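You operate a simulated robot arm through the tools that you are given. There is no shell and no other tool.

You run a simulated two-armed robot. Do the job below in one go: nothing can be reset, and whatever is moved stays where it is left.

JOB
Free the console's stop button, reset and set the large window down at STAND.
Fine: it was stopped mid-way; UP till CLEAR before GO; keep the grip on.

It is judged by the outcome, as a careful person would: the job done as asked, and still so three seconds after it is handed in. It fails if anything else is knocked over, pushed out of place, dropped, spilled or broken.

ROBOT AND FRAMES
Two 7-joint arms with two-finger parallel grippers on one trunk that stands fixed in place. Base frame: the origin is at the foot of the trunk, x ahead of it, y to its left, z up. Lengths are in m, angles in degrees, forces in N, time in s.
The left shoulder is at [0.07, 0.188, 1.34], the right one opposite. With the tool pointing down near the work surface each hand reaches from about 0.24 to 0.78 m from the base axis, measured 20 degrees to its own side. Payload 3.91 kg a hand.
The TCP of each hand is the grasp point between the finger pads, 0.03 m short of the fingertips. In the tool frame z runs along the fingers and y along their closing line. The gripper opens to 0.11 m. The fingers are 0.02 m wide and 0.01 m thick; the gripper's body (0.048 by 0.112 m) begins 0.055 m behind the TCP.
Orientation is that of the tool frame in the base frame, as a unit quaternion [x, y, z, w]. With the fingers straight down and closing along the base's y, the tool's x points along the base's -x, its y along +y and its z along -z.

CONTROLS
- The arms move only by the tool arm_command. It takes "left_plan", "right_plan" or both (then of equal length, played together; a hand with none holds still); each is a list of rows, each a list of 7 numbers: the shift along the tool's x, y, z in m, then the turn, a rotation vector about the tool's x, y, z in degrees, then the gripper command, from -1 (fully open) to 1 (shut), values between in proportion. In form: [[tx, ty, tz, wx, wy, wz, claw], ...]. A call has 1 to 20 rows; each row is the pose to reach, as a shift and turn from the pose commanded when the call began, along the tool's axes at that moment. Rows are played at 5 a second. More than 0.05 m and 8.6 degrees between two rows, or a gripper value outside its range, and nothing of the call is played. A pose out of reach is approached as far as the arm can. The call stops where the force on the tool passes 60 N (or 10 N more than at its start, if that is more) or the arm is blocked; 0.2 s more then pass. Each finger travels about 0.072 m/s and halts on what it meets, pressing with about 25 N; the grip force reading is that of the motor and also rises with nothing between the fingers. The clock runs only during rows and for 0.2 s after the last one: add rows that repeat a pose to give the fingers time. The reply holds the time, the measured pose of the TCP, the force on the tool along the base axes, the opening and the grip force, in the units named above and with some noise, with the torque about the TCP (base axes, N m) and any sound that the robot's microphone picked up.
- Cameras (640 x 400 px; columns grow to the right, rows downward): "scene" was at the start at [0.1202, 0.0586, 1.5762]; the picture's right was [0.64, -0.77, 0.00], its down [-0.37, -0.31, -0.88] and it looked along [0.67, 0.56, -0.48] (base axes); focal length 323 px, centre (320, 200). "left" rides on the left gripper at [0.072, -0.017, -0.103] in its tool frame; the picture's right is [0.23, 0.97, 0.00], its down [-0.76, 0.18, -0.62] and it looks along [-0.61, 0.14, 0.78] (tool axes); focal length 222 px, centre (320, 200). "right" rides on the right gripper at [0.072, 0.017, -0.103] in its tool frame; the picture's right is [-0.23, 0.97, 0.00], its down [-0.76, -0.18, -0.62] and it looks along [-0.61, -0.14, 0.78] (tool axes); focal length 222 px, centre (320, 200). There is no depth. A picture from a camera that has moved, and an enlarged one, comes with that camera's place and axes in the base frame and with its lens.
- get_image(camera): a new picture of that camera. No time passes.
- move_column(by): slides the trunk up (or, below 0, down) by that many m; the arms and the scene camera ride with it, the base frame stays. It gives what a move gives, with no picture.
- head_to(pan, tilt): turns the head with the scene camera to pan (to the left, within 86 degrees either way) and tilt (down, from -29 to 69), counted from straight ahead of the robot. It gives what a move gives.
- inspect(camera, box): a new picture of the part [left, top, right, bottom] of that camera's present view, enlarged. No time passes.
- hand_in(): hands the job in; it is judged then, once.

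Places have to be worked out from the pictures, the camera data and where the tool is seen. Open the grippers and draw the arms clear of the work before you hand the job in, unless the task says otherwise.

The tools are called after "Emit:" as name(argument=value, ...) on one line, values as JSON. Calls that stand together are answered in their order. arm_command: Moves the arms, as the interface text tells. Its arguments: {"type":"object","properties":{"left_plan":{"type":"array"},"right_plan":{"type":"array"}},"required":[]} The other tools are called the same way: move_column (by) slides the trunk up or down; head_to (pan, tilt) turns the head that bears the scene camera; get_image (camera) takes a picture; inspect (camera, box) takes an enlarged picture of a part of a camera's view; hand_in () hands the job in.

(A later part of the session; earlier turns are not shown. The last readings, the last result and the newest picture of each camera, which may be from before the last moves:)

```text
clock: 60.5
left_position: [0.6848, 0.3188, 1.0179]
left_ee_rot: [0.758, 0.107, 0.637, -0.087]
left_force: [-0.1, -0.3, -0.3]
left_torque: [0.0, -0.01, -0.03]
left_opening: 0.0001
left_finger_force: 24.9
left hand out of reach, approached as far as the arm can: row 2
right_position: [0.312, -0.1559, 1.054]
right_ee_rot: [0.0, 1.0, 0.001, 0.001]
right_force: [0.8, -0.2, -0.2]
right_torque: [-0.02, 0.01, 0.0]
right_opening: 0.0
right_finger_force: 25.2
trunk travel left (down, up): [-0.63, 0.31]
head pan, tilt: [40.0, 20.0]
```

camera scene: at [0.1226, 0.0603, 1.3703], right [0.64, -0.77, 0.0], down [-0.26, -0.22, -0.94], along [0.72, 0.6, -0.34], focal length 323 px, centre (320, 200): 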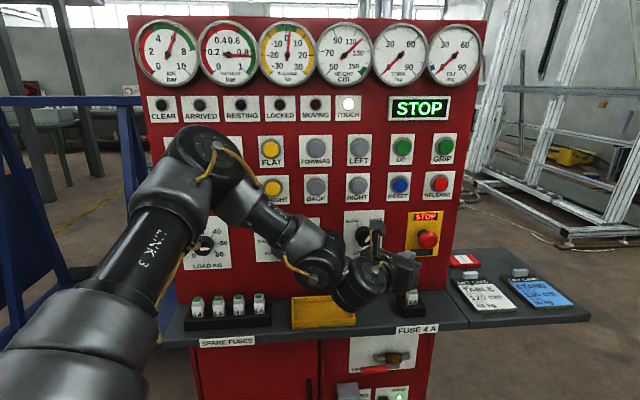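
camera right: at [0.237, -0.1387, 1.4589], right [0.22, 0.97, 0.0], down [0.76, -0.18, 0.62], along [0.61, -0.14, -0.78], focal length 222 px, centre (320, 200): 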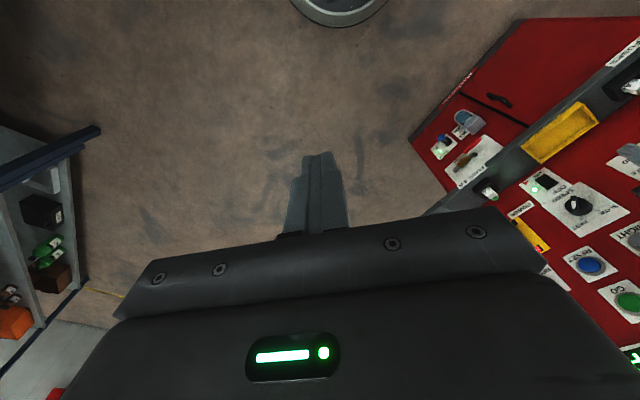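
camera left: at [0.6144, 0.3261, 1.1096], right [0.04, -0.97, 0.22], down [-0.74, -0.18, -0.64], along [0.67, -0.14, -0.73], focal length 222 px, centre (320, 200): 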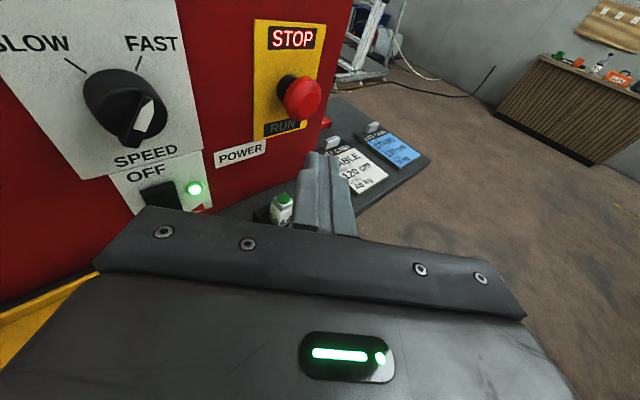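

The wrist stops at y≈0.275 again; a lower shoulder (wrist higher relative to it) should ease that, as in the right arm's start pose. I raise the hand 0.15 m, then lower the trunk 0.15 m, twice.

Emit:
arm_command(left_plan=[[0.037, 0, -0.0115, 0, 0, 0, 1], [0.074, 0, -0.023, 0, 0, 0, 1], [0.111, 0, -0.0345, 0, 0, 0, 1], [0.148, 0, -0.046, 0, 0, 0, 1]])

Emit:
move_column(by=-0.15)

Emit:
arm_command(left_plan=[[0.037, 0, -0.007, 0, 0, 0, 1], [0.074, 0, -0.013, 0, 0, 0, 1], [0.111, 0, -0.02, 0, 0, 0, 1], [0.148, 0, -0.026, 0, 0, 0, 1]])

Emit:
move_column(by=-0.15)

Emit:
get_image(camera="scene")

```text
clock: 61.5
left_position: [0.6625, 0.3128, 1.1716]
left_ee_rot: [0.759, 0.107, 0.637, -0.09]
left_force: [-0.6, 0.9, -0.4]
left_torque: [-0.01, 0.04, -0.01]
left_opening: 0.0
left_finger_force: 25.1
right_position: [0.3092, -0.1547, 1.056]
right_ee_rot: [-0.001, 1.0, 0.001, 0.001]
right_force: [-0.8, 0.2, -0.6]
right_torque: [-0.01, -0.03, 0.01]
right_opening: 0.0
right_finger_force: 24.7
trunk travel left (down, up): [-0.63, 0.31]
head pan, tilt: [40.0, 20.0]
```

```text
clock: 63.3
left_position: [0.6625, 0.3146, 1.021]
left_ee_rot: [0.758, 0.108, 0.636, -0.09]
left_force: [0.9, 0.4, -0.2]
left_torque: [-0.01, 0.0, 0.02]
left_opening: 0.0002
left_finger_force: 25.4
right_position: [0.3099, -0.1539, 0.9037]
right_ee_rot: [-0.001, 1.0, 0.0, 0.0]
right_force: [0.5, -0.9, 0.2]
right_torque: [0.0, 0.04, 0.0]
right_opening: 0.0002
right_finger_force: 25.0
trunk travel left (down, up): [-0.48, 0.46]
head pan, tilt: [40.0, 20.0]
```

```text
clock: 64.3
left_position: [0.6608, 0.3115, 1.1722]
left_ee_rot: [0.758, 0.107, 0.637, -0.09]
left_force: [0.4, 0.5, 0.0]
left_torque: [0.03, 0.0, 0.03]
left_opening: 0.0
left_finger_force: 25.1
right_position: [0.3099, -0.1554, 0.9047]
right_ee_rot: [-0.001, 1.0, 0.0, 0.001]
right_force: [0.4, 1.2, 0.8]
right_torque: [0.01, -0.03, -0.04]
right_opening: 0.0
right_finger_force: 25.0
trunk travel left (down, up): [-0.48, 0.46]
head pan, tilt: [40.0, 20.0]
```

```text
clock: 66.0
left_position: [0.6608, 0.3118, 1.0213]
left_ee_rot: [0.759, 0.108, 0.636, -0.09]
left_force: [-0.4, -0.4, 0.5]
left_torque: [0.03, 0.0, 0.02]
left_opening: 0.0
left_finger_force: 24.5
right_position: [0.3092, -0.1535, 0.7553]
right_ee_rot: [-0.001, 1.0, 0.0, 0.0]
right_force: [0.5, 0.5, -0.4]
right_torque: [0.0, 0.01, 0.03]
right_opening: 0.0
right_finger_force: 25.3
trunk travel left (down, up): [-0.33, 0.61]
head pan, tilt: [40.0, 20.0]
```

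```text
taken
camera scene: at [0.1217, 0.0597, 1.0705], right [0.64, -0.77, 0.0], down [-0.26, -0.22, -0.94], along [0.72, 0.6, -0.34], focal length 323 px, centre (320, 200)
```

scene: 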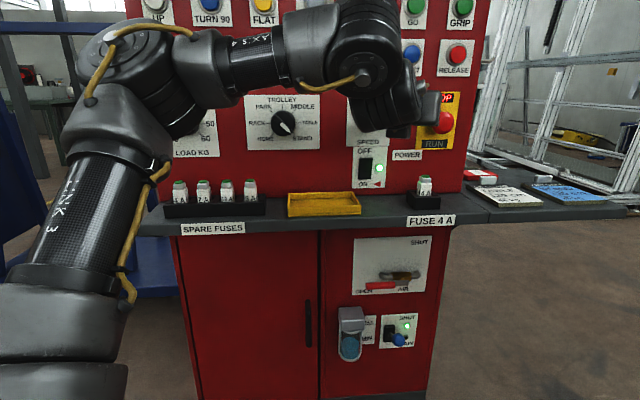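

All free with the shoulder low. Now I try yawing the hand further to about 46° (square to the panel) from this spot.

Emit:
arm_command(left_plan=[[0, 0, 0, 7.4, 0, -1.3, 1], [0, 0, 0, 14.8, 0, -2.6, 1], [0, 0, 0, 22.1, 0, -3.9, 1], [0, 0, 0, 29.5, 0, -5.2, 1]])

Emit:
get_image(camera="left")

```text
clock: 67.0
left_position: [0.6838, 0.4717, 1.006]
left_ee_rot: [0.708, 0.288, 0.599, -0.239]
left_force: [0.8, 0.3, -1.1]
left_torque: [0.0, 0.05, -0.03]
left_opening: 0.0001
left_finger_force: 25.1
left hand out of reach, approached as far as the arm can: row 1, 2, 3, 4
right_position: [0.311, -0.1534, 0.7545]
right_ee_rot: [-0.001, 1.0, -0.001, -0.001]
right_force: [0.2, 0.6, -0.4]
right_torque: [0.0, 0.04, 0.02]
right_opening: 0.0
right_finger_force: 24.8
trunk travel left (down, up): [-0.33, 0.61]
head pan, tilt: [40.0, 20.0]
```

```text
taken
camera left: at [0.6074, 0.4219, 1.0954], right [0.7, -0.67, 0.23], down [-0.41, -0.65, -0.64], along [0.58, 0.36, -0.73], focal length 222 px, centre (320, 200)
```

left: 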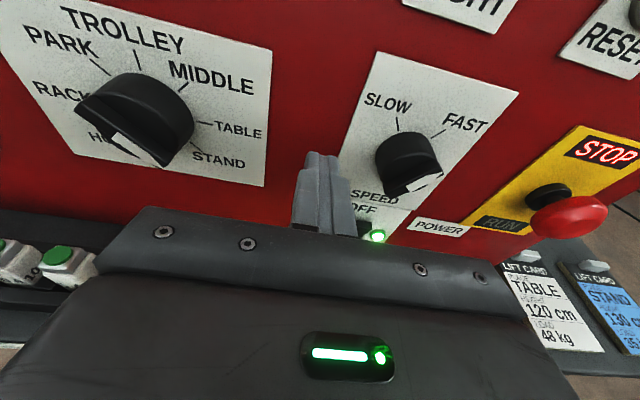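

The hand drifted left and nearer the panel (still no contact), so squaring up fully isn't possible for this arm at this spot. I reverse: yaw back −30° while moving right and away to [0.66, 0.31].

Emit:
arm_command(left_plan=[[-0.0018, 0.0246, -0.0323, -7.4, 0, 1.25, 1], [-0.0037, 0.0493, -0.0645, -14.8, 0, 2.5, 1], [-0.0056, 0.074, -0.0968, -22.2, 0, 3.75, 1], [-0.0074, 0.0986, -0.129, -29.6, 0, 5.0, 1]])

Emit:
get_image(camera="scene")

```text
clock: 68.0
left_position: [0.6602, 0.3096, 1.0242]
left_ee_rot: [0.758, 0.107, 0.637, -0.087]
left_force: [-0.4, -0.1, -0.7]
left_torque: [0.0, 0.02, -0.01]
left_opening: 0.0
left_finger_force: 24.6
left hand out of reach, approached as far as the arm can: row 1
right_position: [0.3103, -0.1544, 0.7544]
right_ee_rot: [0.0, 1.0, 0.0, 0.0]
right_force: [0.8, 0.6, 0.2]
right_torque: [-0.03, 0.01, 0.0]
right_opening: 0.0
right_finger_force: 24.5
trunk travel left (down, up): [-0.33, 0.61]
head pan, tilt: [40.0, 20.0]
```

```text
taken
camera scene: at [0.1218, 0.0595, 1.0704], right [0.64, -0.77, 0.0], down [-0.26, -0.22, -0.94], along [0.72, 0.6, -0.34], focal length 323 px, centre (320, 200)
```

scene: 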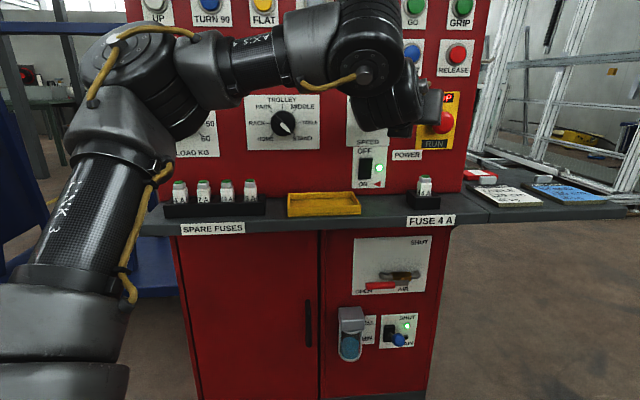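

Recovered. The plan: approach the mushroom with the hand at heading ~10°, rolled 90° so the fingers close vertically above and below the cap (camera on the right, away from the panel). I do the roll here, clear of the panel.

Emit:
arm_command(left_plan=[[0, 0, 0, 0.29, 1.13, 8.21, 1], [0, 0, 0, 0.58, 2.25, 16.43, 1], [0, 0, 0, 0.88, 3.38, 24.64, 1], [0, 0, 0, 1.17, 4.5, 32.86, 1], [0, 0, 0, 1.46, 5.63, 41.07, 1], [0, 0, 0, 1.75, 6.75, 49.29, 1], [0, 0, 0, 2.04, 7.88, 57.5, 1], [0, 0, 0, 2.33, 9.0, 65.72, 1], [0, 0, 0, 2.63, 10.13, 73.93, 1], [0, 0, 0, 2.92, 11.25, 82.15, 1], [0, 0, 0, 3.21, 12.38, 90.36, 1]])

Emit:
move_column(by=0.15)

Emit:
get_image(camera="left")

Emit:
get_image(camera="scene")

```text
clock: 70.4
left_position: [0.6627, 0.3106, 1.0229]
left_ee_rot: [-0.542, 0.455, -0.453, 0.542]
left_force: [0.7, -0.3, 0.0]
left_torque: [0.0, 0.01, 0.02]
left_opening: 0.0001
left_finger_force: 25.2
right_position: [0.3103, -0.1552, 0.7538]
right_ee_rot: [0.0, 1.0, 0.0, 0.0]
right_force: [-0.2, -0.5, -0.2]
right_torque: [0.02, 0.02, -0.01]
right_opening: 0.0001
right_finger_force: 25.1
trunk travel left (down, up): [-0.33, 0.61]
head pan, tilt: [40.0, 20.0]
```

```text
clock: 72.2
left_position: [0.6621, 0.3102, 1.1719]
left_ee_rot: [0.543, -0.453, 0.453, -0.542]
left_force: [0.0, -0.2, 0.0]
left_torque: [0.01, 0.0, 0.03]
left_opening: 0.0
left_finger_force: 25.1
right_position: [0.3101, -0.1537, 0.9062]
right_ee_rot: [-0.001, 1.0, 0.0, 0.0]
right_force: [0.6, 0.1, 0.0]
right_torque: [0.0, -0.01, 0.03]
right_opening: 0.0002
right_finger_force: 25.3
trunk travel left (down, up): [-0.48, 0.46]
head pan, tilt: [40.0, 20.0]
```

```text
taken
camera left: at [0.5733, 0.2213, 1.1903], right [0.04, -0.23, -0.97], down [-0.75, 0.64, -0.18], along [0.66, 0.74, -0.14], focal length 222 px, centre (320, 200)
```

left: 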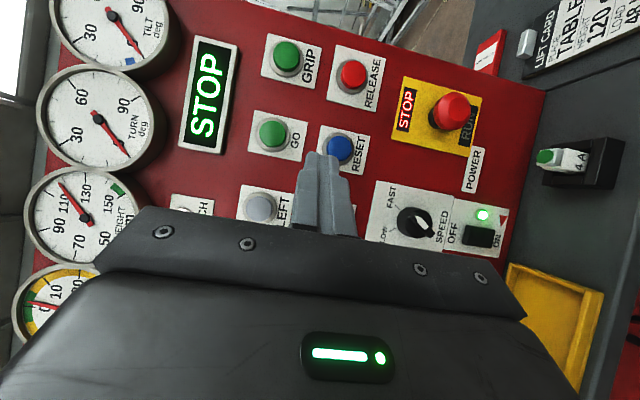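

```text
taken
camera scene: at [0.1221, 0.0597, 1.2203], right [0.64, -0.77, 0.0], down [-0.26, -0.22, -0.94], along [0.72, 0.6, -0.34], focal length 323 px, centre (320, 200)
```

scene: 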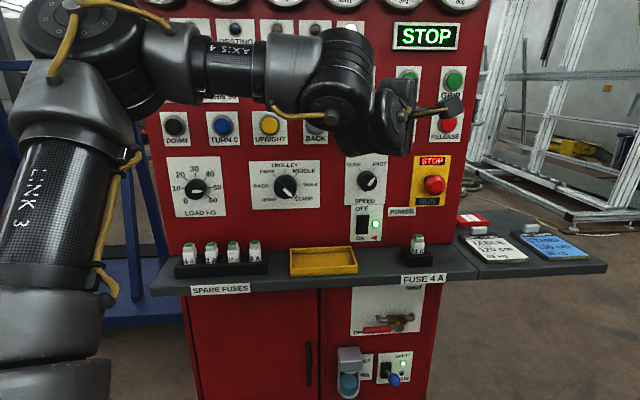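

The rotated wrist view confirms the mushroom at ≈[0.891, 0.334, 0.98], RESET ≈[0.836, 0.400, 1.132], GO ≈[0.834, 0.402, 1.227]. I zoom on the mushroom to judge its depth.

Emit:
inspect(camera="left", box=[380, 60, 510, 190])

Emit:
inspect(camera="scene", box=[395, 145, 475, 215])

Emit:
inspect(camera="left", box=[360, 170, 540, 290])

```text
3.08 times, centred on (445, 125) of left
camera zoom: at [0.5733, 0.2213, 1.1903], right [0.04, -0.23, -0.97], down [-0.75, 0.64, -0.18], along [0.66, 0.74, -0.14], focal length 684 px, centre (-65, 431)
```

zoom: 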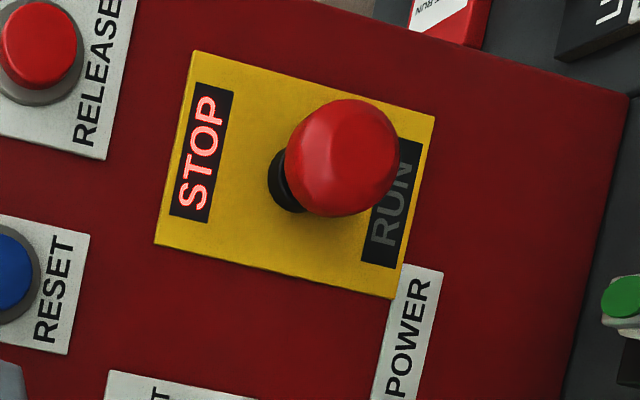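

```text
5.71 times, centred on (435, 180) of scene
camera zoom: at [0.1221, 0.0597, 1.2203], right [0.64, -0.77, 0.0], down [-0.26, -0.22, -0.94], along [0.72, 0.6, -0.34], focal length 1845 px, centre (-337, 314)
```

zoom: 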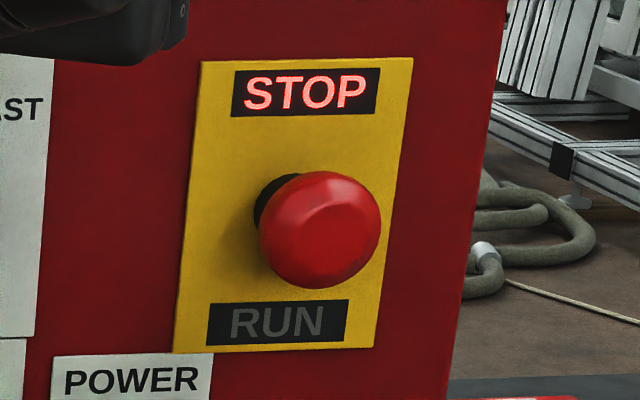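

```text
3.33 times, centred on (450, 230) of left
camera zoom: at [0.5733, 0.2213, 1.1903], right [0.04, -0.23, -0.97], down [-0.75, 0.64, -0.18], along [0.66, 0.74, -0.14], focal length 740 px, centre (-113, 100)
```

zoom: 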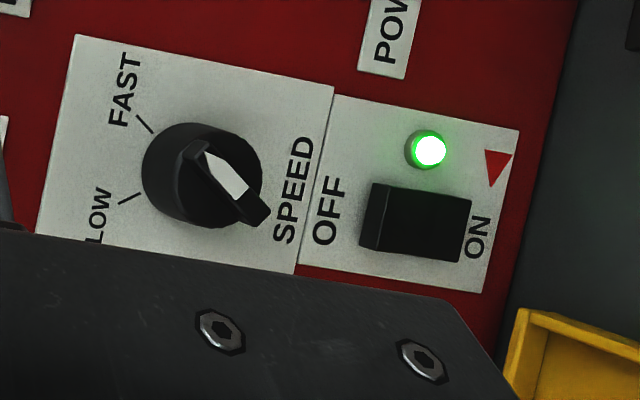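

Cap ~52 mm wide with a clear shaft behind it. I open the gripper and move to the pre-grasp point about 10 cm short of the cap, at [0.79, 0.315, 0.98].

Emit:
arm_command(left_plan=[[0.003, 0.032, 0.021, 0, 0, 0, -1], [0.006, 0.064, 0.042, 0, 0, 0, -1], [0.009, 0.096, 0.063, 0, 0, 0, -1], [0.012, 0.128, 0.084, 0, 0, 0, -1], [0.015, 0.16, 0.106, 0, 0, 0, -1], [0.018, 0.192, 0.1267, 0, 0, 0, -1]])

Emit:
get_image(camera="left")

Emit:
get_image(camera="scene")

```text
clock: 73.6
left_position: [0.7892, 0.3151, 0.9802]
left_ee_rot: [0.543, -0.454, 0.454, -0.542]
left_force: [0.4, -0.8, 0.4]
left_torque: [-0.01, -0.05, -0.04]
left_opening: 0.11
left_finger_force: 0.1
right_position: [0.3107, -0.1539, 0.9045]
right_ee_rot: [-0.001, 1.0, -0.001, -0.001]
right_force: [0.0, -0.2, -0.5]
right_torque: [-0.01, 0.02, -0.01]
right_opening: 0.0001
right_finger_force: 25.0
trunk travel left (down, up): [-0.48, 0.46]
head pan, tilt: [40.0, 20.0]
```

```text
taken
camera left: at [0.7011, 0.2258, 0.9978], right [0.04, -0.22, -0.97], down [-0.75, 0.64, -0.18], along [0.66, 0.74, -0.14], focal length 222 px, centre (320, 200)
```

left: 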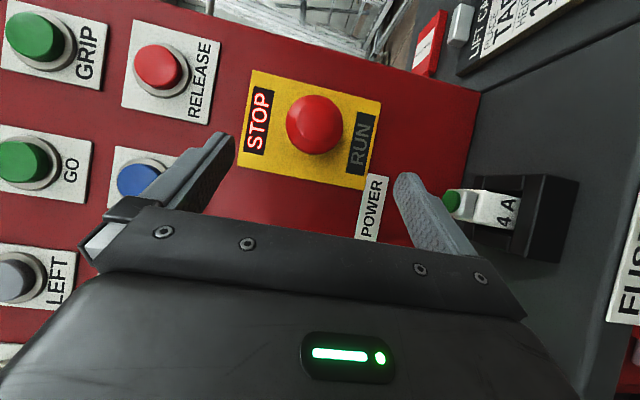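

```text
taken
camera scene: at [0.1232, 0.0603, 1.2202], right [0.64, -0.77, 0.0], down [-0.26, -0.22, -0.94], along [0.72, 0.6, -0.34], focal length 323 px, centre (320, 200)
```

scene: 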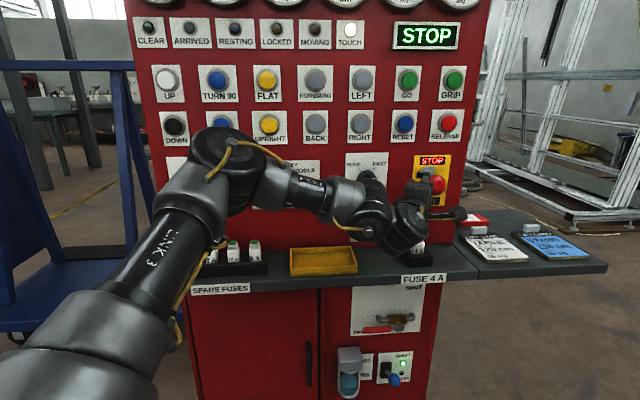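

Well lined up: the cap is centred between the open fingers (its height ≈0.986). I advance 8 cm along the tool to put the pads above and below the cap, gripper still open.

Emit:
arm_command(left_plan=[[0, -0.0015, 0.02, 0, 0, 0, -1], [0, -0.003, 0.04, 0, 0, 0, -1], [0, -0.004, 0.06, 0, 0, 0, -1], [0, -0.005, 0.078, 0, 0, 0, -1]])

Emit:
get_image(camera="left")

Emit:
inspect(camera="scene", box=[380, 130, 500, 240])

```text
clock: 74.6
left_position: [0.829, 0.3415, 0.9944]
left_ee_rot: [0.543, -0.453, 0.454, -0.542]
left_force: [0.3, 0.0, 0.6]
left_torque: [0.02, 0.0, -0.01]
left_opening: 0.11
left_finger_force: 0.0
left hand out of reach, approached as far as the arm can: row 2, 3, 4
right_position: [0.3111, -0.1543, 0.9048]
right_ee_rot: [-0.001, 1.0, 0.001, 0.0]
right_force: [-0.3, 0.0, -0.2]
right_torque: [-0.02, -0.02, 0.0]
right_opening: 0.0
right_finger_force: 25.0
trunk travel left (down, up): [-0.48, 0.46]
head pan, tilt: [40.0, 20.0]
```

```text
taken
camera left: at [0.74, 0.2514, 1.0129], right [0.04, -0.22, -0.97], down [-0.75, 0.64, -0.18], along [0.66, 0.74, -0.14], focal length 222 px, centre (320, 200)
```

left: 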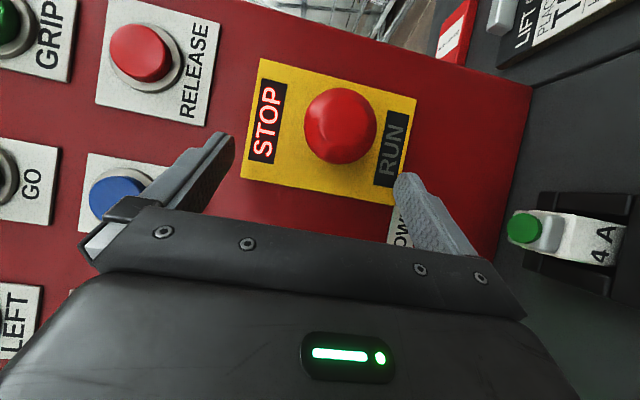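

```text
3.64 times, centred on (440, 185) of scene
camera zoom: at [0.1218, 0.0598, 1.2204], right [0.64, -0.77, 0.0], down [-0.26, -0.22, -0.94], along [0.72, 0.6, -0.34], focal length 1174 px, centre (-116, 254)
```

zoom: 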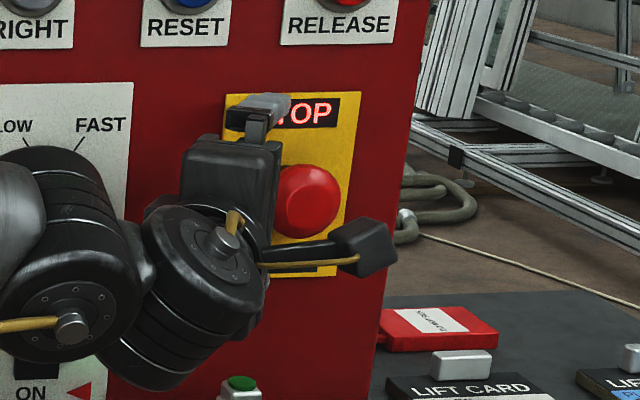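

It stopped 4–5 cm short (reach limit), drifting slightly left. I probe in tiny steps (no contact possible: tips ~3 cm off the panel) to learn which change of pose frees the forward direction.

Emit:
arm_command(left_plan=[[0, 0, -0.015, 0, 0, 0, -1], [0, 0, 0.01, 0, 0, 0, -1], [0, 0, 0, 4, 0, 0, -1], [0, 0, 0, -4, 0, 0, -1], [0, 0, 0, 0, 4, 0, -1], [0, 0, 0, 0, -4, 0, -1], [0, 0, 0, 0, 0, 4, -1], [0, 0, 0, 0, 0, -4, -1], [0, -0.015, 0, 0, 0, 0, -1], [0, 0.015, 0, 0, 0, 0, -1], [0.015, 0, 0, 0, 0, 0, -1], [-0.01, 0, 0, 0, 0, 0, -1], [0, 0, 0, 0, 0, 0, -1]])

Emit:
head_to(pan=60, tilt=15)

Emit:
get_image(camera="scene")

```text
clock: 77.4
left_position: [0.8288, 0.3418, 0.994]
left_ee_rot: [-0.541, 0.455, -0.454, 0.543]
left_force: [0.3, -0.3, -0.2]
left_torque: [-0.01, 0.01, 0.03]
left_opening: 0.1097
left_finger_force: 0.0
left hand out of reach, approached as far as the arm can: row 2, 3, 6, 10, 11
right_position: [0.3101, -0.1554, 0.904]
right_ee_rot: [-0.001, 1.0, 0.001, 0.0]
right_force: [-0.6, -0.2, 0.1]
right_torque: [0.04, 0.0, 0.02]
right_opening: 0.0001
right_finger_force: 25.2
trunk travel left (down, up): [-0.48, 0.46]
head pan, tilt: [40.0, 20.0]
```

```text
clock: 78.2
left_position: [0.8296, 0.3441, 0.9923]
left_ee_rot: [0.543, -0.454, 0.454, -0.541]
left_force: [-0.5, -0.2, -0.1]
left_torque: [0.0, -0.02, -0.01]
left_opening: 0.1101
left_finger_force: 0.1
right_position: [0.3102, -0.1536, 0.9033]
right_ee_rot: [-0.002, 1.0, 0.0, 0.0]
right_force: [-0.7, 0.6, 0.7]
right_torque: [0.0, -0.03, 0.02]
right_opening: 0.0001
right_finger_force: 25.1
trunk travel left (down, up): [-0.48, 0.46]
head pan, tilt: [60.0, 15.0]
```

```text
taken
camera scene: at [0.0975, 0.0807, 1.2285], right [0.87, -0.5, 0.0], down [-0.13, -0.22, -0.97], along [0.48, 0.84, -0.26], focal length 323 px, centre (320, 200)
```

scene: 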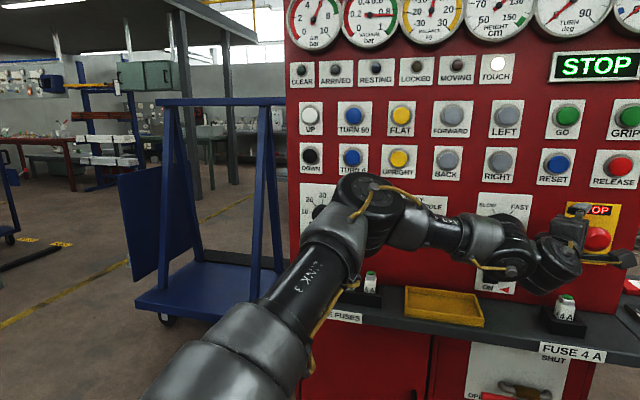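

Consistent picture: the elbow can't come further inward, so the hand must come in from a more leftward line (heading about −15°). I retract 5 cm and rise 10 cm, lower the trunk 10 cm, then turn the hand 25° to the right.

Emit:
arm_command(left_plan=[[0, 0, -0.03, 0, 0, 0, -1], [0, 0, -0.06, 0, 0, 0, -1], [0, -0.035, -0.06, 0, 0, 0, -1], [0, -0.07, -0.06, 0, 0, 0, -1], [0, -0.1, -0.06, 0, 0, 0, -1]])

Emit:
move_column(by=-0.1)

Emit:
arm_command(left_plan=[[0, 0, 0, 0, 8.3, 0, -1], [0, 0, 0, 0, 16.6, 0, -1], [0, 0, 0, 0, 25, 0, -1]])

Emit:
get_image(camera="left")

Emit:
get_image(camera="scene")

```text
clock: 79.4
left_position: [0.7731, 0.3331, 1.0924]
left_ee_rot: [0.543, -0.454, 0.454, -0.542]
left_force: [-0.1, 0.4, 0.2]
left_torque: [0.0, 0.02, 0.0]
left_opening: 0.1102
left_finger_force: 0.1
right_position: [0.3105, -0.1543, 0.905]
right_ee_rot: [-0.001, 1.0, -0.001, -0.001]
right_force: [0.2, -0.4, 0.4]
right_torque: [0.0, -0.01, 0.03]
right_opening: 0.0
right_finger_force: 25.0
trunk travel left (down, up): [-0.48, 0.46]
head pan, tilt: [60.0, 15.0]
```

```text
clock: 80.8
left_position: [0.7737, 0.3342, 0.9932]
left_ee_rot: [0.543, -0.453, 0.454, -0.542]
left_force: [-0.7, 0.1, 0.9]
left_torque: [-0.02, -0.02, 0.02]
left_opening: 0.1097
left_finger_force: 0.1
right_position: [0.3108, -0.1536, 0.8047]
right_ee_rot: [-0.002, 1.0, 0.0, 0.0]
right_force: [0.1, -0.7, -0.6]
right_torque: [-0.02, -0.02, 0.01]
right_opening: 0.0
right_finger_force: 25.2
trunk travel left (down, up): [-0.38, 0.56]
head pan, tilt: [60.0, 15.0]
```

```text
clock: 81.5
left_position: [0.7719, 0.3347, 0.9928]
left_ee_rot: [0.431, -0.56, 0.562, -0.43]
left_force: [0.5, 0.4, 0.8]
left_torque: [0.04, -0.03, -0.04]
left_opening: 0.1101
left_finger_force: 0.0
right_position: [0.3095, -0.1535, 0.8051]
right_ee_rot: [-0.001, 1.0, -0.001, -0.001]
right_force: [0.8, 0.0, 0.8]
right_torque: [0.0, -0.02, 0.0]
right_opening: 0.0002
right_finger_force: 25.5
trunk travel left (down, up): [-0.38, 0.56]
head pan, tilt: [60.0, 15.0]
```

```text
taken
camera left: at [0.6549, 0.2912, 1.011], right [-0.06, -0.22, -0.97], down [-0.41, 0.9, -0.18], along [0.91, 0.38, -0.14], focal length 222 px, centre (320, 200)
```

left: 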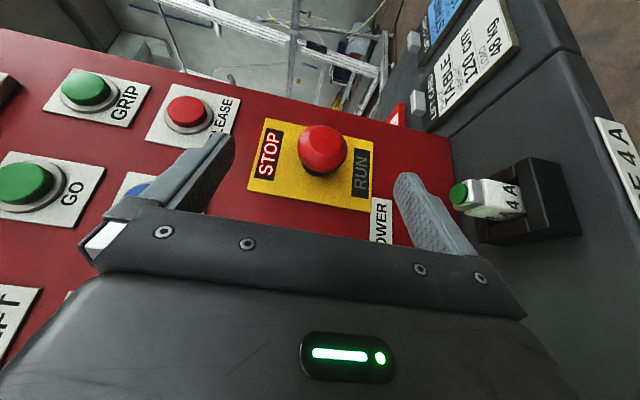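

```text
taken
camera scene: at [0.0973, 0.0815, 1.1285], right [0.87, -0.5, 0.0], down [-0.13, -0.23, -0.97], along [0.48, 0.84, -0.26], focal length 323 px, centre (320, 200)
```

scene: 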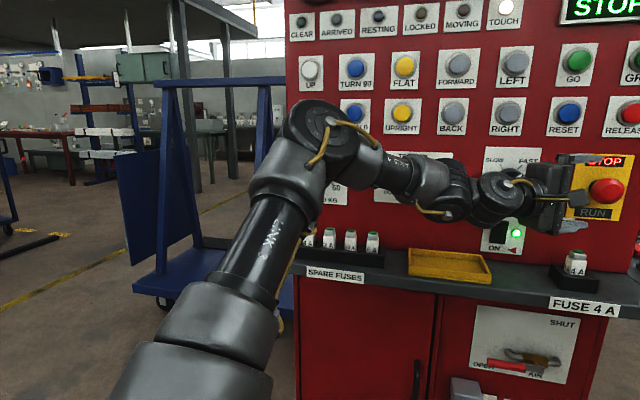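

No flags. The cap is at about [0.885, 0.331, 0.987]; I advance along this line to TCP ≈[0.863, 0.331, 0.987] in small rows with the gripper open.

Emit:
arm_command(left_plan=[[-0.005, 0.0015, 0.022, 0, 0, 0, -1], [-0.01, 0.003, 0.044, 0, 0, 0, -1], [-0.015, 0.0045, 0.066, 0, 0, 0, -1], [-0.02, 0.006, 0.089, 0, 0, 0, -1]])

Emit:
get_image(camera="left")

Emit:
inspect(camera="scene", box=[520, 130, 640, 260])

```text
clock: 82.5
left_position: [0.8648, 0.3314, 0.9842]
left_ee_rot: [0.432, -0.56, 0.56, -0.431]
left_force: [0.0, -0.1, -0.9]
left_torque: [0.02, 0.0, -0.02]
left_opening: 0.1103
left_finger_force: 0.1
right_position: [0.3112, -0.1533, 0.8056]
right_ee_rot: [0.0, 1.0, -0.001, -0.001]
right_force: [0.1, 0.0, -0.4]
right_torque: [-0.01, 0.0, -0.04]
right_opening: 0.0
right_finger_force: 24.7
trunk travel left (down, up): [-0.38, 0.56]
head pan, tilt: [60.0, 15.0]
```

```text
taken
camera left: at [0.7472, 0.2881, 1.0025], right [-0.06, -0.22, -0.97], down [-0.41, 0.9, -0.18], along [0.91, 0.39, -0.14], focal length 222 px, centre (320, 200)
```

left: 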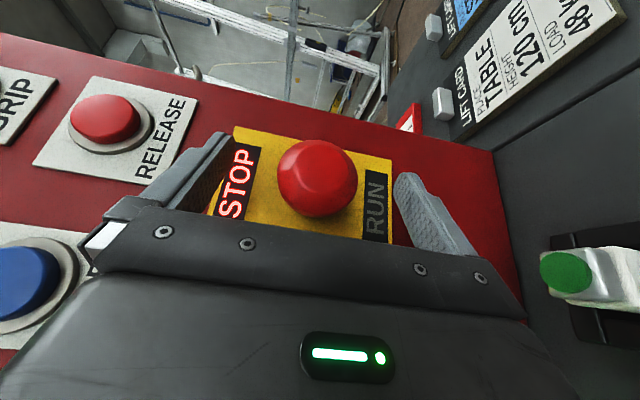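

```text
3.08 times, centred on (580, 195) of scene
camera zoom: at [0.0982, 0.0811, 1.1284], right [0.87, -0.5, 0.0], down [-0.13, -0.22, -0.97], along [0.48, 0.84, -0.26], focal length 993 px, centre (-480, 215)
```

zoom: 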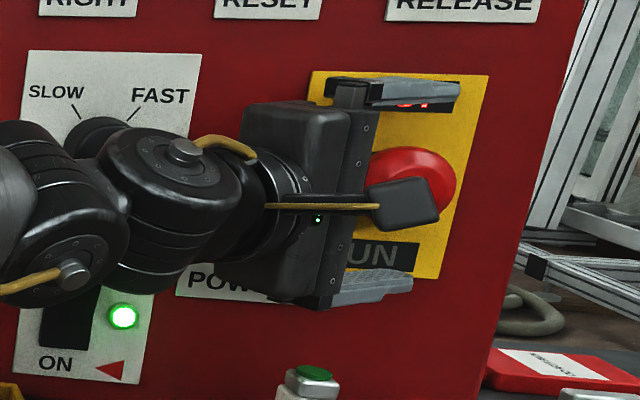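

Fingers now straddle the cap (its centre ~2 cm ahead of the TCP, within pad length). I go 7 mm deeper, 3 mm up, and close the gripper on it.

Emit:
arm_command(left_plan=[[0, -0.003, 0.007, 0, 0, 0, -1], [0, -0.003, 0.007, 0, 0, 0, 0], [0, -0.003, 0.007, 0, 0, 0, 1], [0, -0.003, 0.007, 0, 0, 0, 1], [0, -0.003, 0.007, 0, 0, 0, 1], [0, -0.003, 0.007, 0, 0, 0, 1]])

Emit:
get_image(camera="left")

```text
clock: 84.0
left_position: [0.8671, 0.3299, 0.9844]
left_ee_rot: [-0.432, 0.562, -0.559, 0.43]
left_force: [-15.3, -3.2, -18.3]
left_torque: [-0.04, 0.32, 0.09]
left_opening: 0.0501
left_finger_force: 45.0
left hand out of reach, approached as far as the arm can: row 1, 2, 3, 4, 5, 6
right_position: [0.3104, -0.1538, 0.8046]
right_ee_rot: [-0.001, 1.0, -0.001, 0.001]
right_force: [-0.1, 0.4, 0.2]
right_torque: [0.01, 0.02, 0.04]
right_opening: 0.0003
right_finger_force: 25.1
trunk travel left (down, up): [-0.38, 0.56]
head pan, tilt: [60.0, 15.0]
```

```text
taken
camera left: at [0.7491, 0.2866, 1.0039], right [-0.06, -0.22, -0.97], down [-0.41, 0.9, -0.18], along [0.91, 0.39, -0.15], focal length 222 px, centre (320, 200)
```

left: 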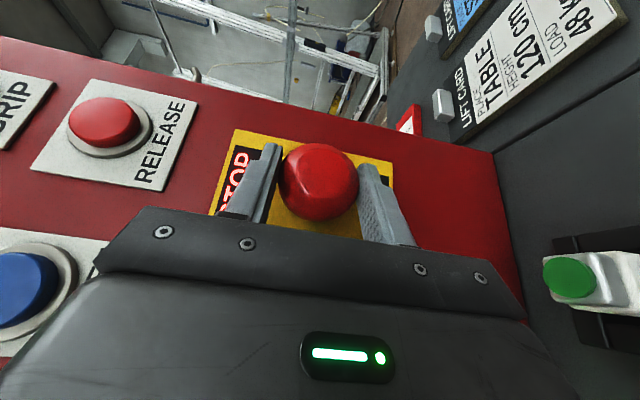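

Gripped (opening 50 mm, steady force). I now pull straight out from the panel in small steps of 7 mm, watching the force.

Emit:
arm_command(left_plan=[[0.0062, 0, -0.0033, 0, 0, 0, 1], [0.0123, 0, -0.0067, 0, 0, 0, 1], [0.0185, 0, -0.01, 0, 0, 0, 1]])

Emit:
get_image(camera="left")

```text
clock: 84.8
left_position: [0.8591, 0.3209, 0.9845]
left_ee_rot: [0.435, -0.557, 0.56, -0.433]
left_force: [32.6, 17.1, -2.8]
left_torque: [0.39, 0.19, -0.28]
left_opening: 0.0502
left_finger_force: 45.2
right_position: [0.3137, -0.1527, 0.8031]
right_ee_rot: [-0.001, 1.0, -0.001, -0.002]
right_force: [0.1, -0.1, 0.1]
right_torque: [-0.01, 0.02, -0.01]
right_opening: 0.0
right_finger_force: 25.3
trunk travel left (down, up): [-0.38, 0.56]
head pan, tilt: [60.0, 15.0]
heard: click
```

```text
taken
camera left: at [0.7405, 0.2763, 1.0032], right [-0.06, -0.23, -0.97], down [-0.42, 0.89, -0.18], along [0.91, 0.39, -0.14], focal length 222 px, centre (320, 200)
```

left: 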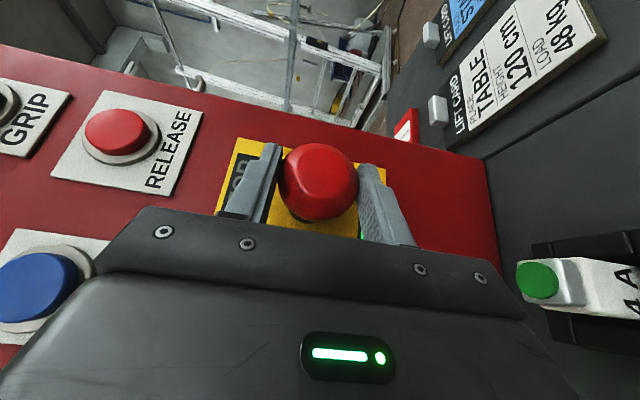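

Heard a click and the STOP legend went out with RUN lighting: the stop is free. I open the gripper in place and back the hand straight out along the fingers.

Emit:
arm_command(left_plan=[[0, 0, 0, 0, 0, 0, 0], [0, 0, 0, 0, 0, 0, -1], [0, 0, 0, 0, 0, 0, -1], [0, 0, 0, 0, 0, 0, -1], [0, 0, -0.03, 0, 0, 0, -1], [0, 0, -0.06, 0, 0, 0, -1], [0, 0, -0.1, 0, 0, 0, -1]])

Emit:
get_image(camera="left")

Emit:
head_to(pan=40, tilt=5)

Emit:
get_image(camera="scene")

```text
clock: 86.3
left_position: [0.7531, 0.3414, 0.9909]
left_ee_rot: [0.432, -0.559, 0.561, -0.431]
left_force: [0.4, -0.1, -0.2]
left_torque: [-0.03, -0.02, -0.02]
left_opening: 0.1098
left_finger_force: 0.1
right_position: [0.3088, -0.1553, 0.8056]
right_ee_rot: [-0.001, 1.0, 0.0, 0.001]
right_force: [-0.1, -0.8, -0.4]
right_torque: [0.03, 0.01, 0.01]
right_opening: 0.0001
right_finger_force: 24.5
trunk travel left (down, up): [-0.38, 0.56]
head pan, tilt: [60.0, 15.0]
```

```text
taken
camera left: at [0.6359, 0.2977, 1.009], right [-0.06, -0.22, -0.97], down [-0.41, 0.9, -0.18], along [0.91, 0.39, -0.14], focal length 222 px, centre (320, 200)
```

left: 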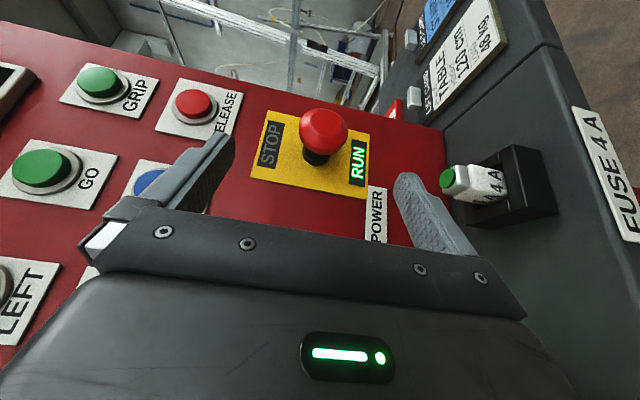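

```text
clock: 87.2
left_position: [0.7561, 0.3405, 0.9901]
left_ee_rot: [0.432, -0.56, 0.561, -0.432]
left_force: [-0.1, 0.3, 0.6]
left_torque: [0.0, -0.03, -0.02]
left_opening: 0.1102
left_finger_force: 0.0
right_position: [0.3101, -0.1542, 0.8046]
right_ee_rot: [-0.001, 1.0, 0.0, -0.001]
right_force: [0.0, -0.2, -0.5]
right_torque: [-0.01, -0.02, 0.01]
right_opening: 0.0
right_finger_force: 24.8
trunk travel left (down, up): [-0.38, 0.56]
head pan, tilt: [40.0, 5.0]
```

```text
taken
camera scene: at [0.1207, 0.0591, 1.1447], right [0.64, -0.77, 0.0], down [-0.07, -0.06, -1.0], along [0.76, 0.64, -0.09], focal length 323 px, centre (320, 200)
```

scene: 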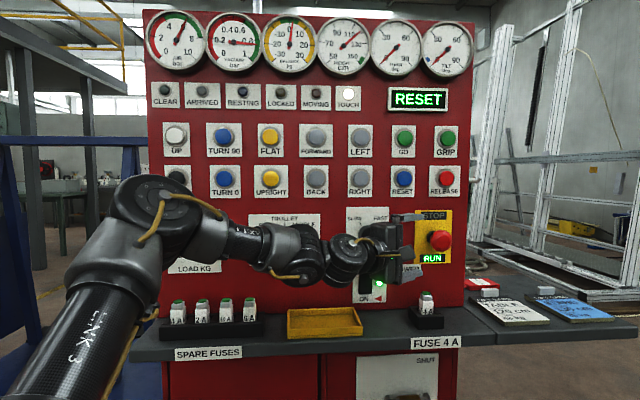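

RUN is lit and the display now asks for RESET. I raise the trunk 0.15 m so the hand is level with RESET, then close the fingers and turn the hand to heading ~20° in front of RESET.

Emit:
move_column(by=0.15)

Emit:
arm_command(left_plan=[[-0.005, 0.0016, 0.0036, 0, -7, 0, 0], [-0.01, 0.0032, 0.0072, 0, -14, 0, 1], [-0.0156, 0.0048, 0.0107, 0, -21, 0, 1], [-0.021, 0.0064, 0.0143, 0, -28, 0, 1], [-0.026, 0.008, 0.0179, 0, -35, 0, 1], [-0.026, 0.008, 0.0179, 0, -35, 0, 1]])

Emit:
get_image(camera="left")

Emit:
get_image(camera="scene")

```text
clock: 88.9
left_position: [0.7568, 0.3421, 1.1398]
left_ee_rot: [0.431, -0.56, 0.56, -0.431]
left_force: [1.0, 0.6, -0.2]
left_torque: [0.0, -0.03, 0.02]
left_opening: 0.1098
left_finger_force: 0.0
right_position: [0.3112, -0.1544, 0.9557]
right_ee_rot: [-0.002, 1.0, 0.0, 0.0]
right_force: [0.1, 0.3, -0.1]
right_torque: [0.01, -0.02, -0.02]
right_opening: 0.0
right_finger_force: 25.0
trunk travel left (down, up): [-0.53, 0.41]
head pan, tilt: [40.0, 5.0]
```

```text
clock: 90.3
left_position: [0.7796, 0.3625, 1.1336]
left_ee_rot: [0.581, -0.404, 0.405, -0.579]
left_force: [-0.4, -0.4, -0.3]
left_torque: [-0.01, 0.02, 0.03]
left_opening: 0.0
left_finger_force: 24.5
right_position: [0.3103, -0.1539, 0.9559]
right_ee_rot: [-0.001, 1.0, 0.0, 0.001]
right_force: [-0.1, 0.3, -0.1]
right_torque: [0.01, -0.01, -0.05]
right_opening: 0.0001
right_finger_force: 24.9
trunk travel left (down, up): [-0.53, 0.41]
head pan, tilt: [40.0, 5.0]
```

```text
taken
camera left: at [0.7077, 0.2587, 1.1514], right [0.08, -0.21, -0.97], down [-0.85, 0.5, -0.18], along [0.52, 0.84, -0.14], focal length 222 px, centre (320, 200)
```

left: 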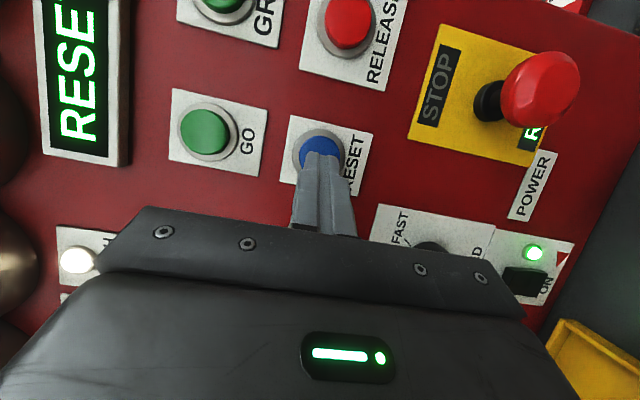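

```text
taken
camera scene: at [0.1201, 0.0589, 1.2948], right [0.64, -0.77, 0.0], down [-0.07, -0.06, -1.0], along [0.76, 0.64, -0.09], focal length 323 px, centre (320, 200)
```

scene: 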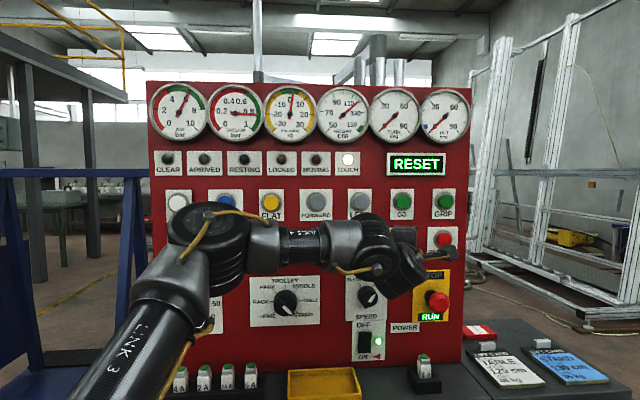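

Fingertips are in front of RESET (button face ~4 cm ahead along the panel normal). I press straight in, in 1 cm steps.

Emit:
arm_command(left_plan=[[-0.0044, 0, 0.009, 0, 0, 0, 1], [-0.0089, 0, 0.0179, 0, 0, 0, 1], [-0.0133, 0, 0.0269, 0, 0, 0, 1], [-0.0177, 0, 0.0359, 0, 0, 0, 1], [-0.0199, 0, 0.0403, 0, 0, 0, 1]])

Emit:
get_image(camera="left")

```text
clock: 91.5
left_position: [0.809, 0.3926, 1.132]
left_ee_rot: [-0.579, 0.406, -0.406, 0.579]
left_force: [-13.2, -8.3, -5.8]
left_torque: [-0.06, 0.26, 0.05]
left_opening: 0.0003
left_finger_force: 25.3
right_position: [0.3093, -0.156, 0.955]
right_ee_rot: [-0.001, 1.0, -0.001, 0.001]
right_force: [-0.5, 0.2, 0.0]
right_torque: [0.01, -0.03, 0.0]
right_opening: 0.0
right_finger_force: 24.7
trunk travel left (down, up): [-0.53, 0.41]
head pan, tilt: [40.0, 5.0]
heard: click
```

```text
taken
camera left: at [0.7367, 0.2884, 1.15], right [0.08, -0.21, -0.97], down [-0.85, 0.5, -0.18], along [0.53, 0.84, -0.14], focal length 222 px, centre (320, 200)
```

left: 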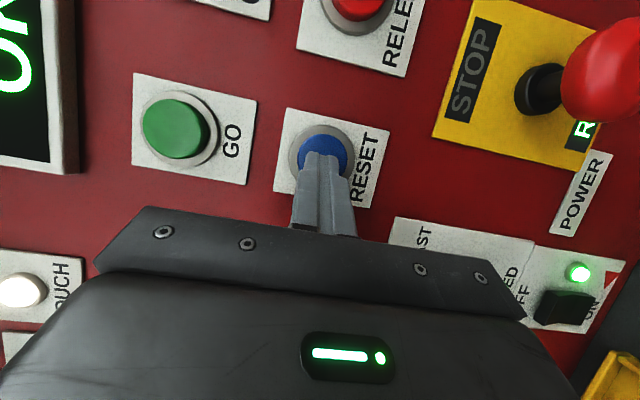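

Click heard and the display changed. I back off 5 cm and look at the display and gauges.

Emit:
arm_command(left_plan=[[0.0089, 0, -0.0179, 0, 0, 0, 1], [0.0177, 0, -0.0359, 0, 0, 0, 1], [0.0266, 0, -0.0538, 0, 0, 0, 1]])

Emit:
get_image(camera="scene")

Emit:
inspect(camera="scene", box=[140, 75, 310, 185])

Emit:
inspect(camera="scene", box=[310, 75, 480, 185])

```text
clock: 92.3
left_position: [0.7689, 0.3511, 1.1316]
left_ee_rot: [0.581, -0.404, 0.404, -0.58]
left_force: [0.1, -0.5, -0.1]
left_torque: [-0.03, -0.02, -0.02]
left_opening: 0.0002
left_finger_force: 25.6
right_position: [0.3102, -0.1542, 0.955]
right_ee_rot: [0.0, 1.0, 0.0, 0.0]
right_force: [0.7, -0.1, 0.4]
right_torque: [0.0, 0.01, 0.01]
right_opening: 0.0
right_finger_force: 24.9
trunk travel left (down, up): [-0.53, 0.41]
head pan, tilt: [40.0, 5.0]
```

```text
taken
camera scene: at [0.1211, 0.0588, 1.2947], right [0.64, -0.77, 0.0], down [-0.07, -0.06, -1.0], along [0.76, 0.64, -0.09], focal length 323 px, centre (320, 200)
```

scene: 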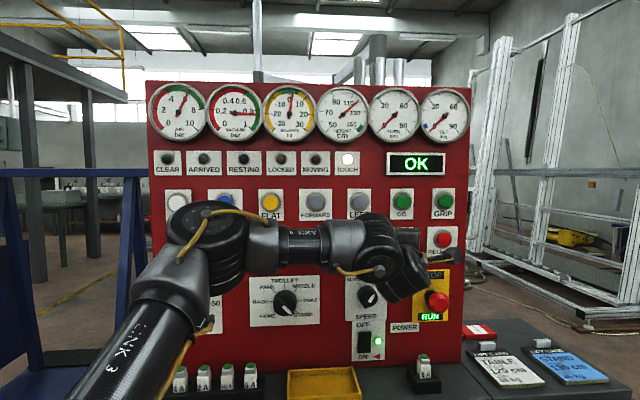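

```text
3.64 times, centred on (225, 130) of scene
camera zoom: at [0.1211, 0.0588, 1.2947], right [0.64, -0.77, 0.0], down [-0.07, -0.06, -1.0], along [0.76, 0.64, -0.09], focal length 1174 px, centre (666, 454)
```

zoom: 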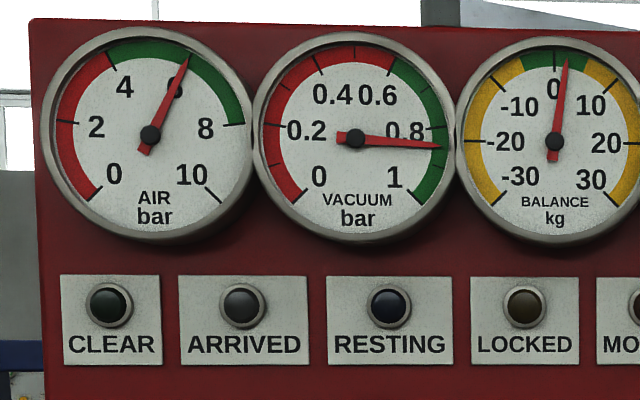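

```text
3.64 times, centred on (395, 130) of scene
camera zoom: at [0.1211, 0.0588, 1.2947], right [0.64, -0.77, 0.0], down [-0.07, -0.06, -1.0], along [0.76, 0.64, -0.09], focal length 1174 px, centre (47, 454)
```

zoom: 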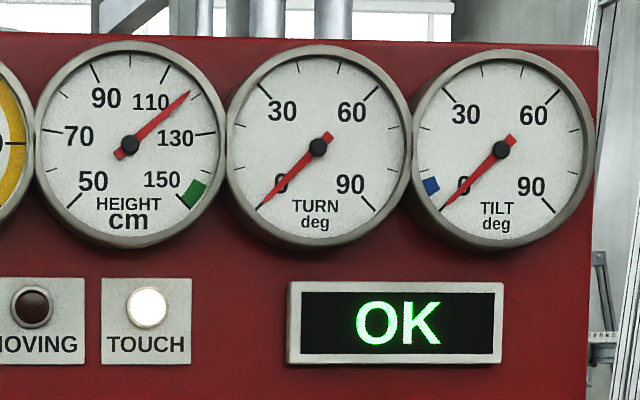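

Display shows OK; height ≈118 cm, TOUCH still lit, green height mark ≈147 cm, blue tilt mark ≈6°, all pressures and balance in green. Next is UP at about [0.464, 0.76, 1.23]; I carry the closed hand left along the panel, bowed 5 cm away from it, first half.

Emit:
arm_command(left_plan=[[-0.0296, -0.0075, -0.0275, 0, -2.04, 0, 1], [-0.0597, -0.0151, -0.0541, 0, -4.08, 0, 1], [-0.0903, -0.0226, -0.0798, 0, -6.12, 0, 1], [-0.1217, -0.0302, -0.1037, 0, -8.15, 0, 1], [-0.1541, -0.0377, -0.1258, 0, -10.2, 0, 1], [-0.1878, -0.0453, -0.1449, 0, -12.2, 0, 1], [-0.2224, -0.0527, -0.1614, 0, -14.3, 0, 1]])

Emit:
get_image(camera="scene")

```text
clock: 93.9
left_position: [0.5381, 0.504, 1.1839]
left_ee_rot: [0.627, -0.329, 0.329, -0.625]
left_force: [0.3, -0.2, -0.2]
left_torque: [-0.01, -0.02, -0.03]
left_opening: 0.0
left_finger_force: 25.4
right_position: [0.3094, -0.1547, 0.9555]
right_ee_rot: [-0.001, 1.0, -0.001, 0.002]
right_force: [-0.2, -0.3, 0.5]
right_torque: [-0.02, 0.02, 0.02]
right_opening: 0.0002
right_finger_force: 24.9
trunk travel left (down, up): [-0.53, 0.41]
head pan, tilt: [40.0, 5.0]
```

```text
taken
camera scene: at [0.1196, 0.06, 1.2948], right [0.64, -0.77, 0.0], down [-0.07, -0.06, -1.0], along [0.76, 0.64, -0.09], focal length 323 px, centre (320, 200)
```

scene: 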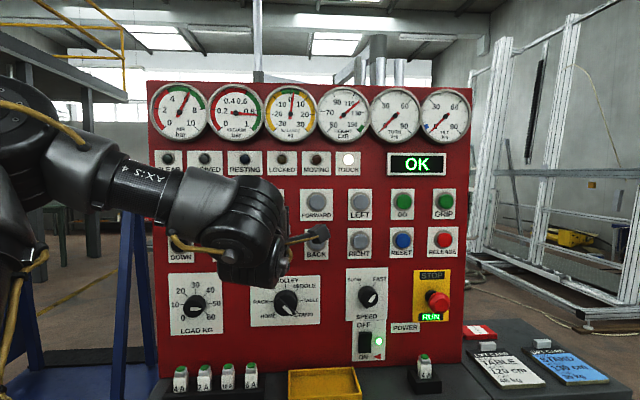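

Moves freely. I continue to the pre-press point for UP, [0.41, 0.70, 1.23], squaring up to the panel.

Emit:
arm_command(left_plan=[[-0.0395, -0.0077, -0.006, 0, -2, 0, 1], [-0.079, -0.0153, -0.008, 0, -4, 0, 1], [-0.1185, -0.023, -0.009, 0, -6, 0, 1], [-0.158, -0.0307, -0.008, 0, -8, 0, 1], [-0.1974, -0.0383, -0.004, 0, -10, 0, 1], [-0.2369, -0.046, 0.0052, 0, -12, 0, 1]])

Emit:
get_image(camera="left")

Emit:
get_image(camera="scene")

```text
clock: 95.3
left_position: [0.4096, 0.7036, 1.2298]
left_ee_rot: [0.657, -0.261, 0.262, -0.656]
left_force: [-0.6, 0.1, 0.6]
left_torque: [0.0, 0.01, -0.02]
left_opening: 0.0
left_finger_force: 25.0
right_position: [0.31, -0.1521, 0.956]
right_ee_rot: [-0.001, 1.0, -0.001, 0.0]
right_force: [-0.7, -0.1, 0.6]
right_torque: [0.01, 0.03, 0.01]
right_opening: 0.0
right_finger_force: 25.1
trunk travel left (down, up): [-0.53, 0.41]
head pan, tilt: [40.0, 5.0]
```

```text
taken
camera left: at [0.391, 0.5789, 1.2489], right [0.16, -0.16, -0.97], down [-0.98, 0.07, -0.18], along [0.1, 0.98, -0.14], focal length 222 px, centre (320, 200)
```

left: 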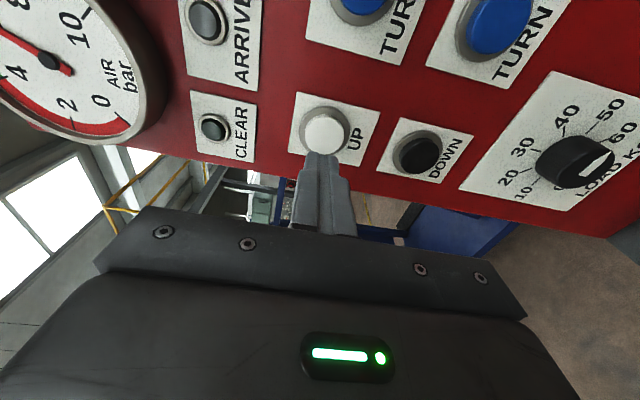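

```text
taken
camera scene: at [0.1202, 0.0605, 1.2947], right [0.64, -0.77, 0.0], down [-0.07, -0.06, -1.0], along [0.76, 0.64, -0.09], focal length 323 px, centre (320, 200)
```

scene: 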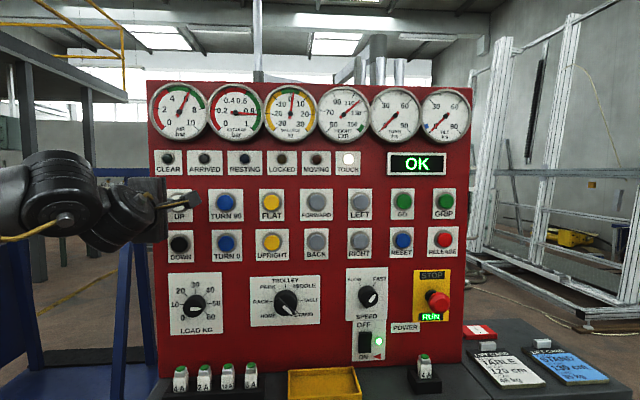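

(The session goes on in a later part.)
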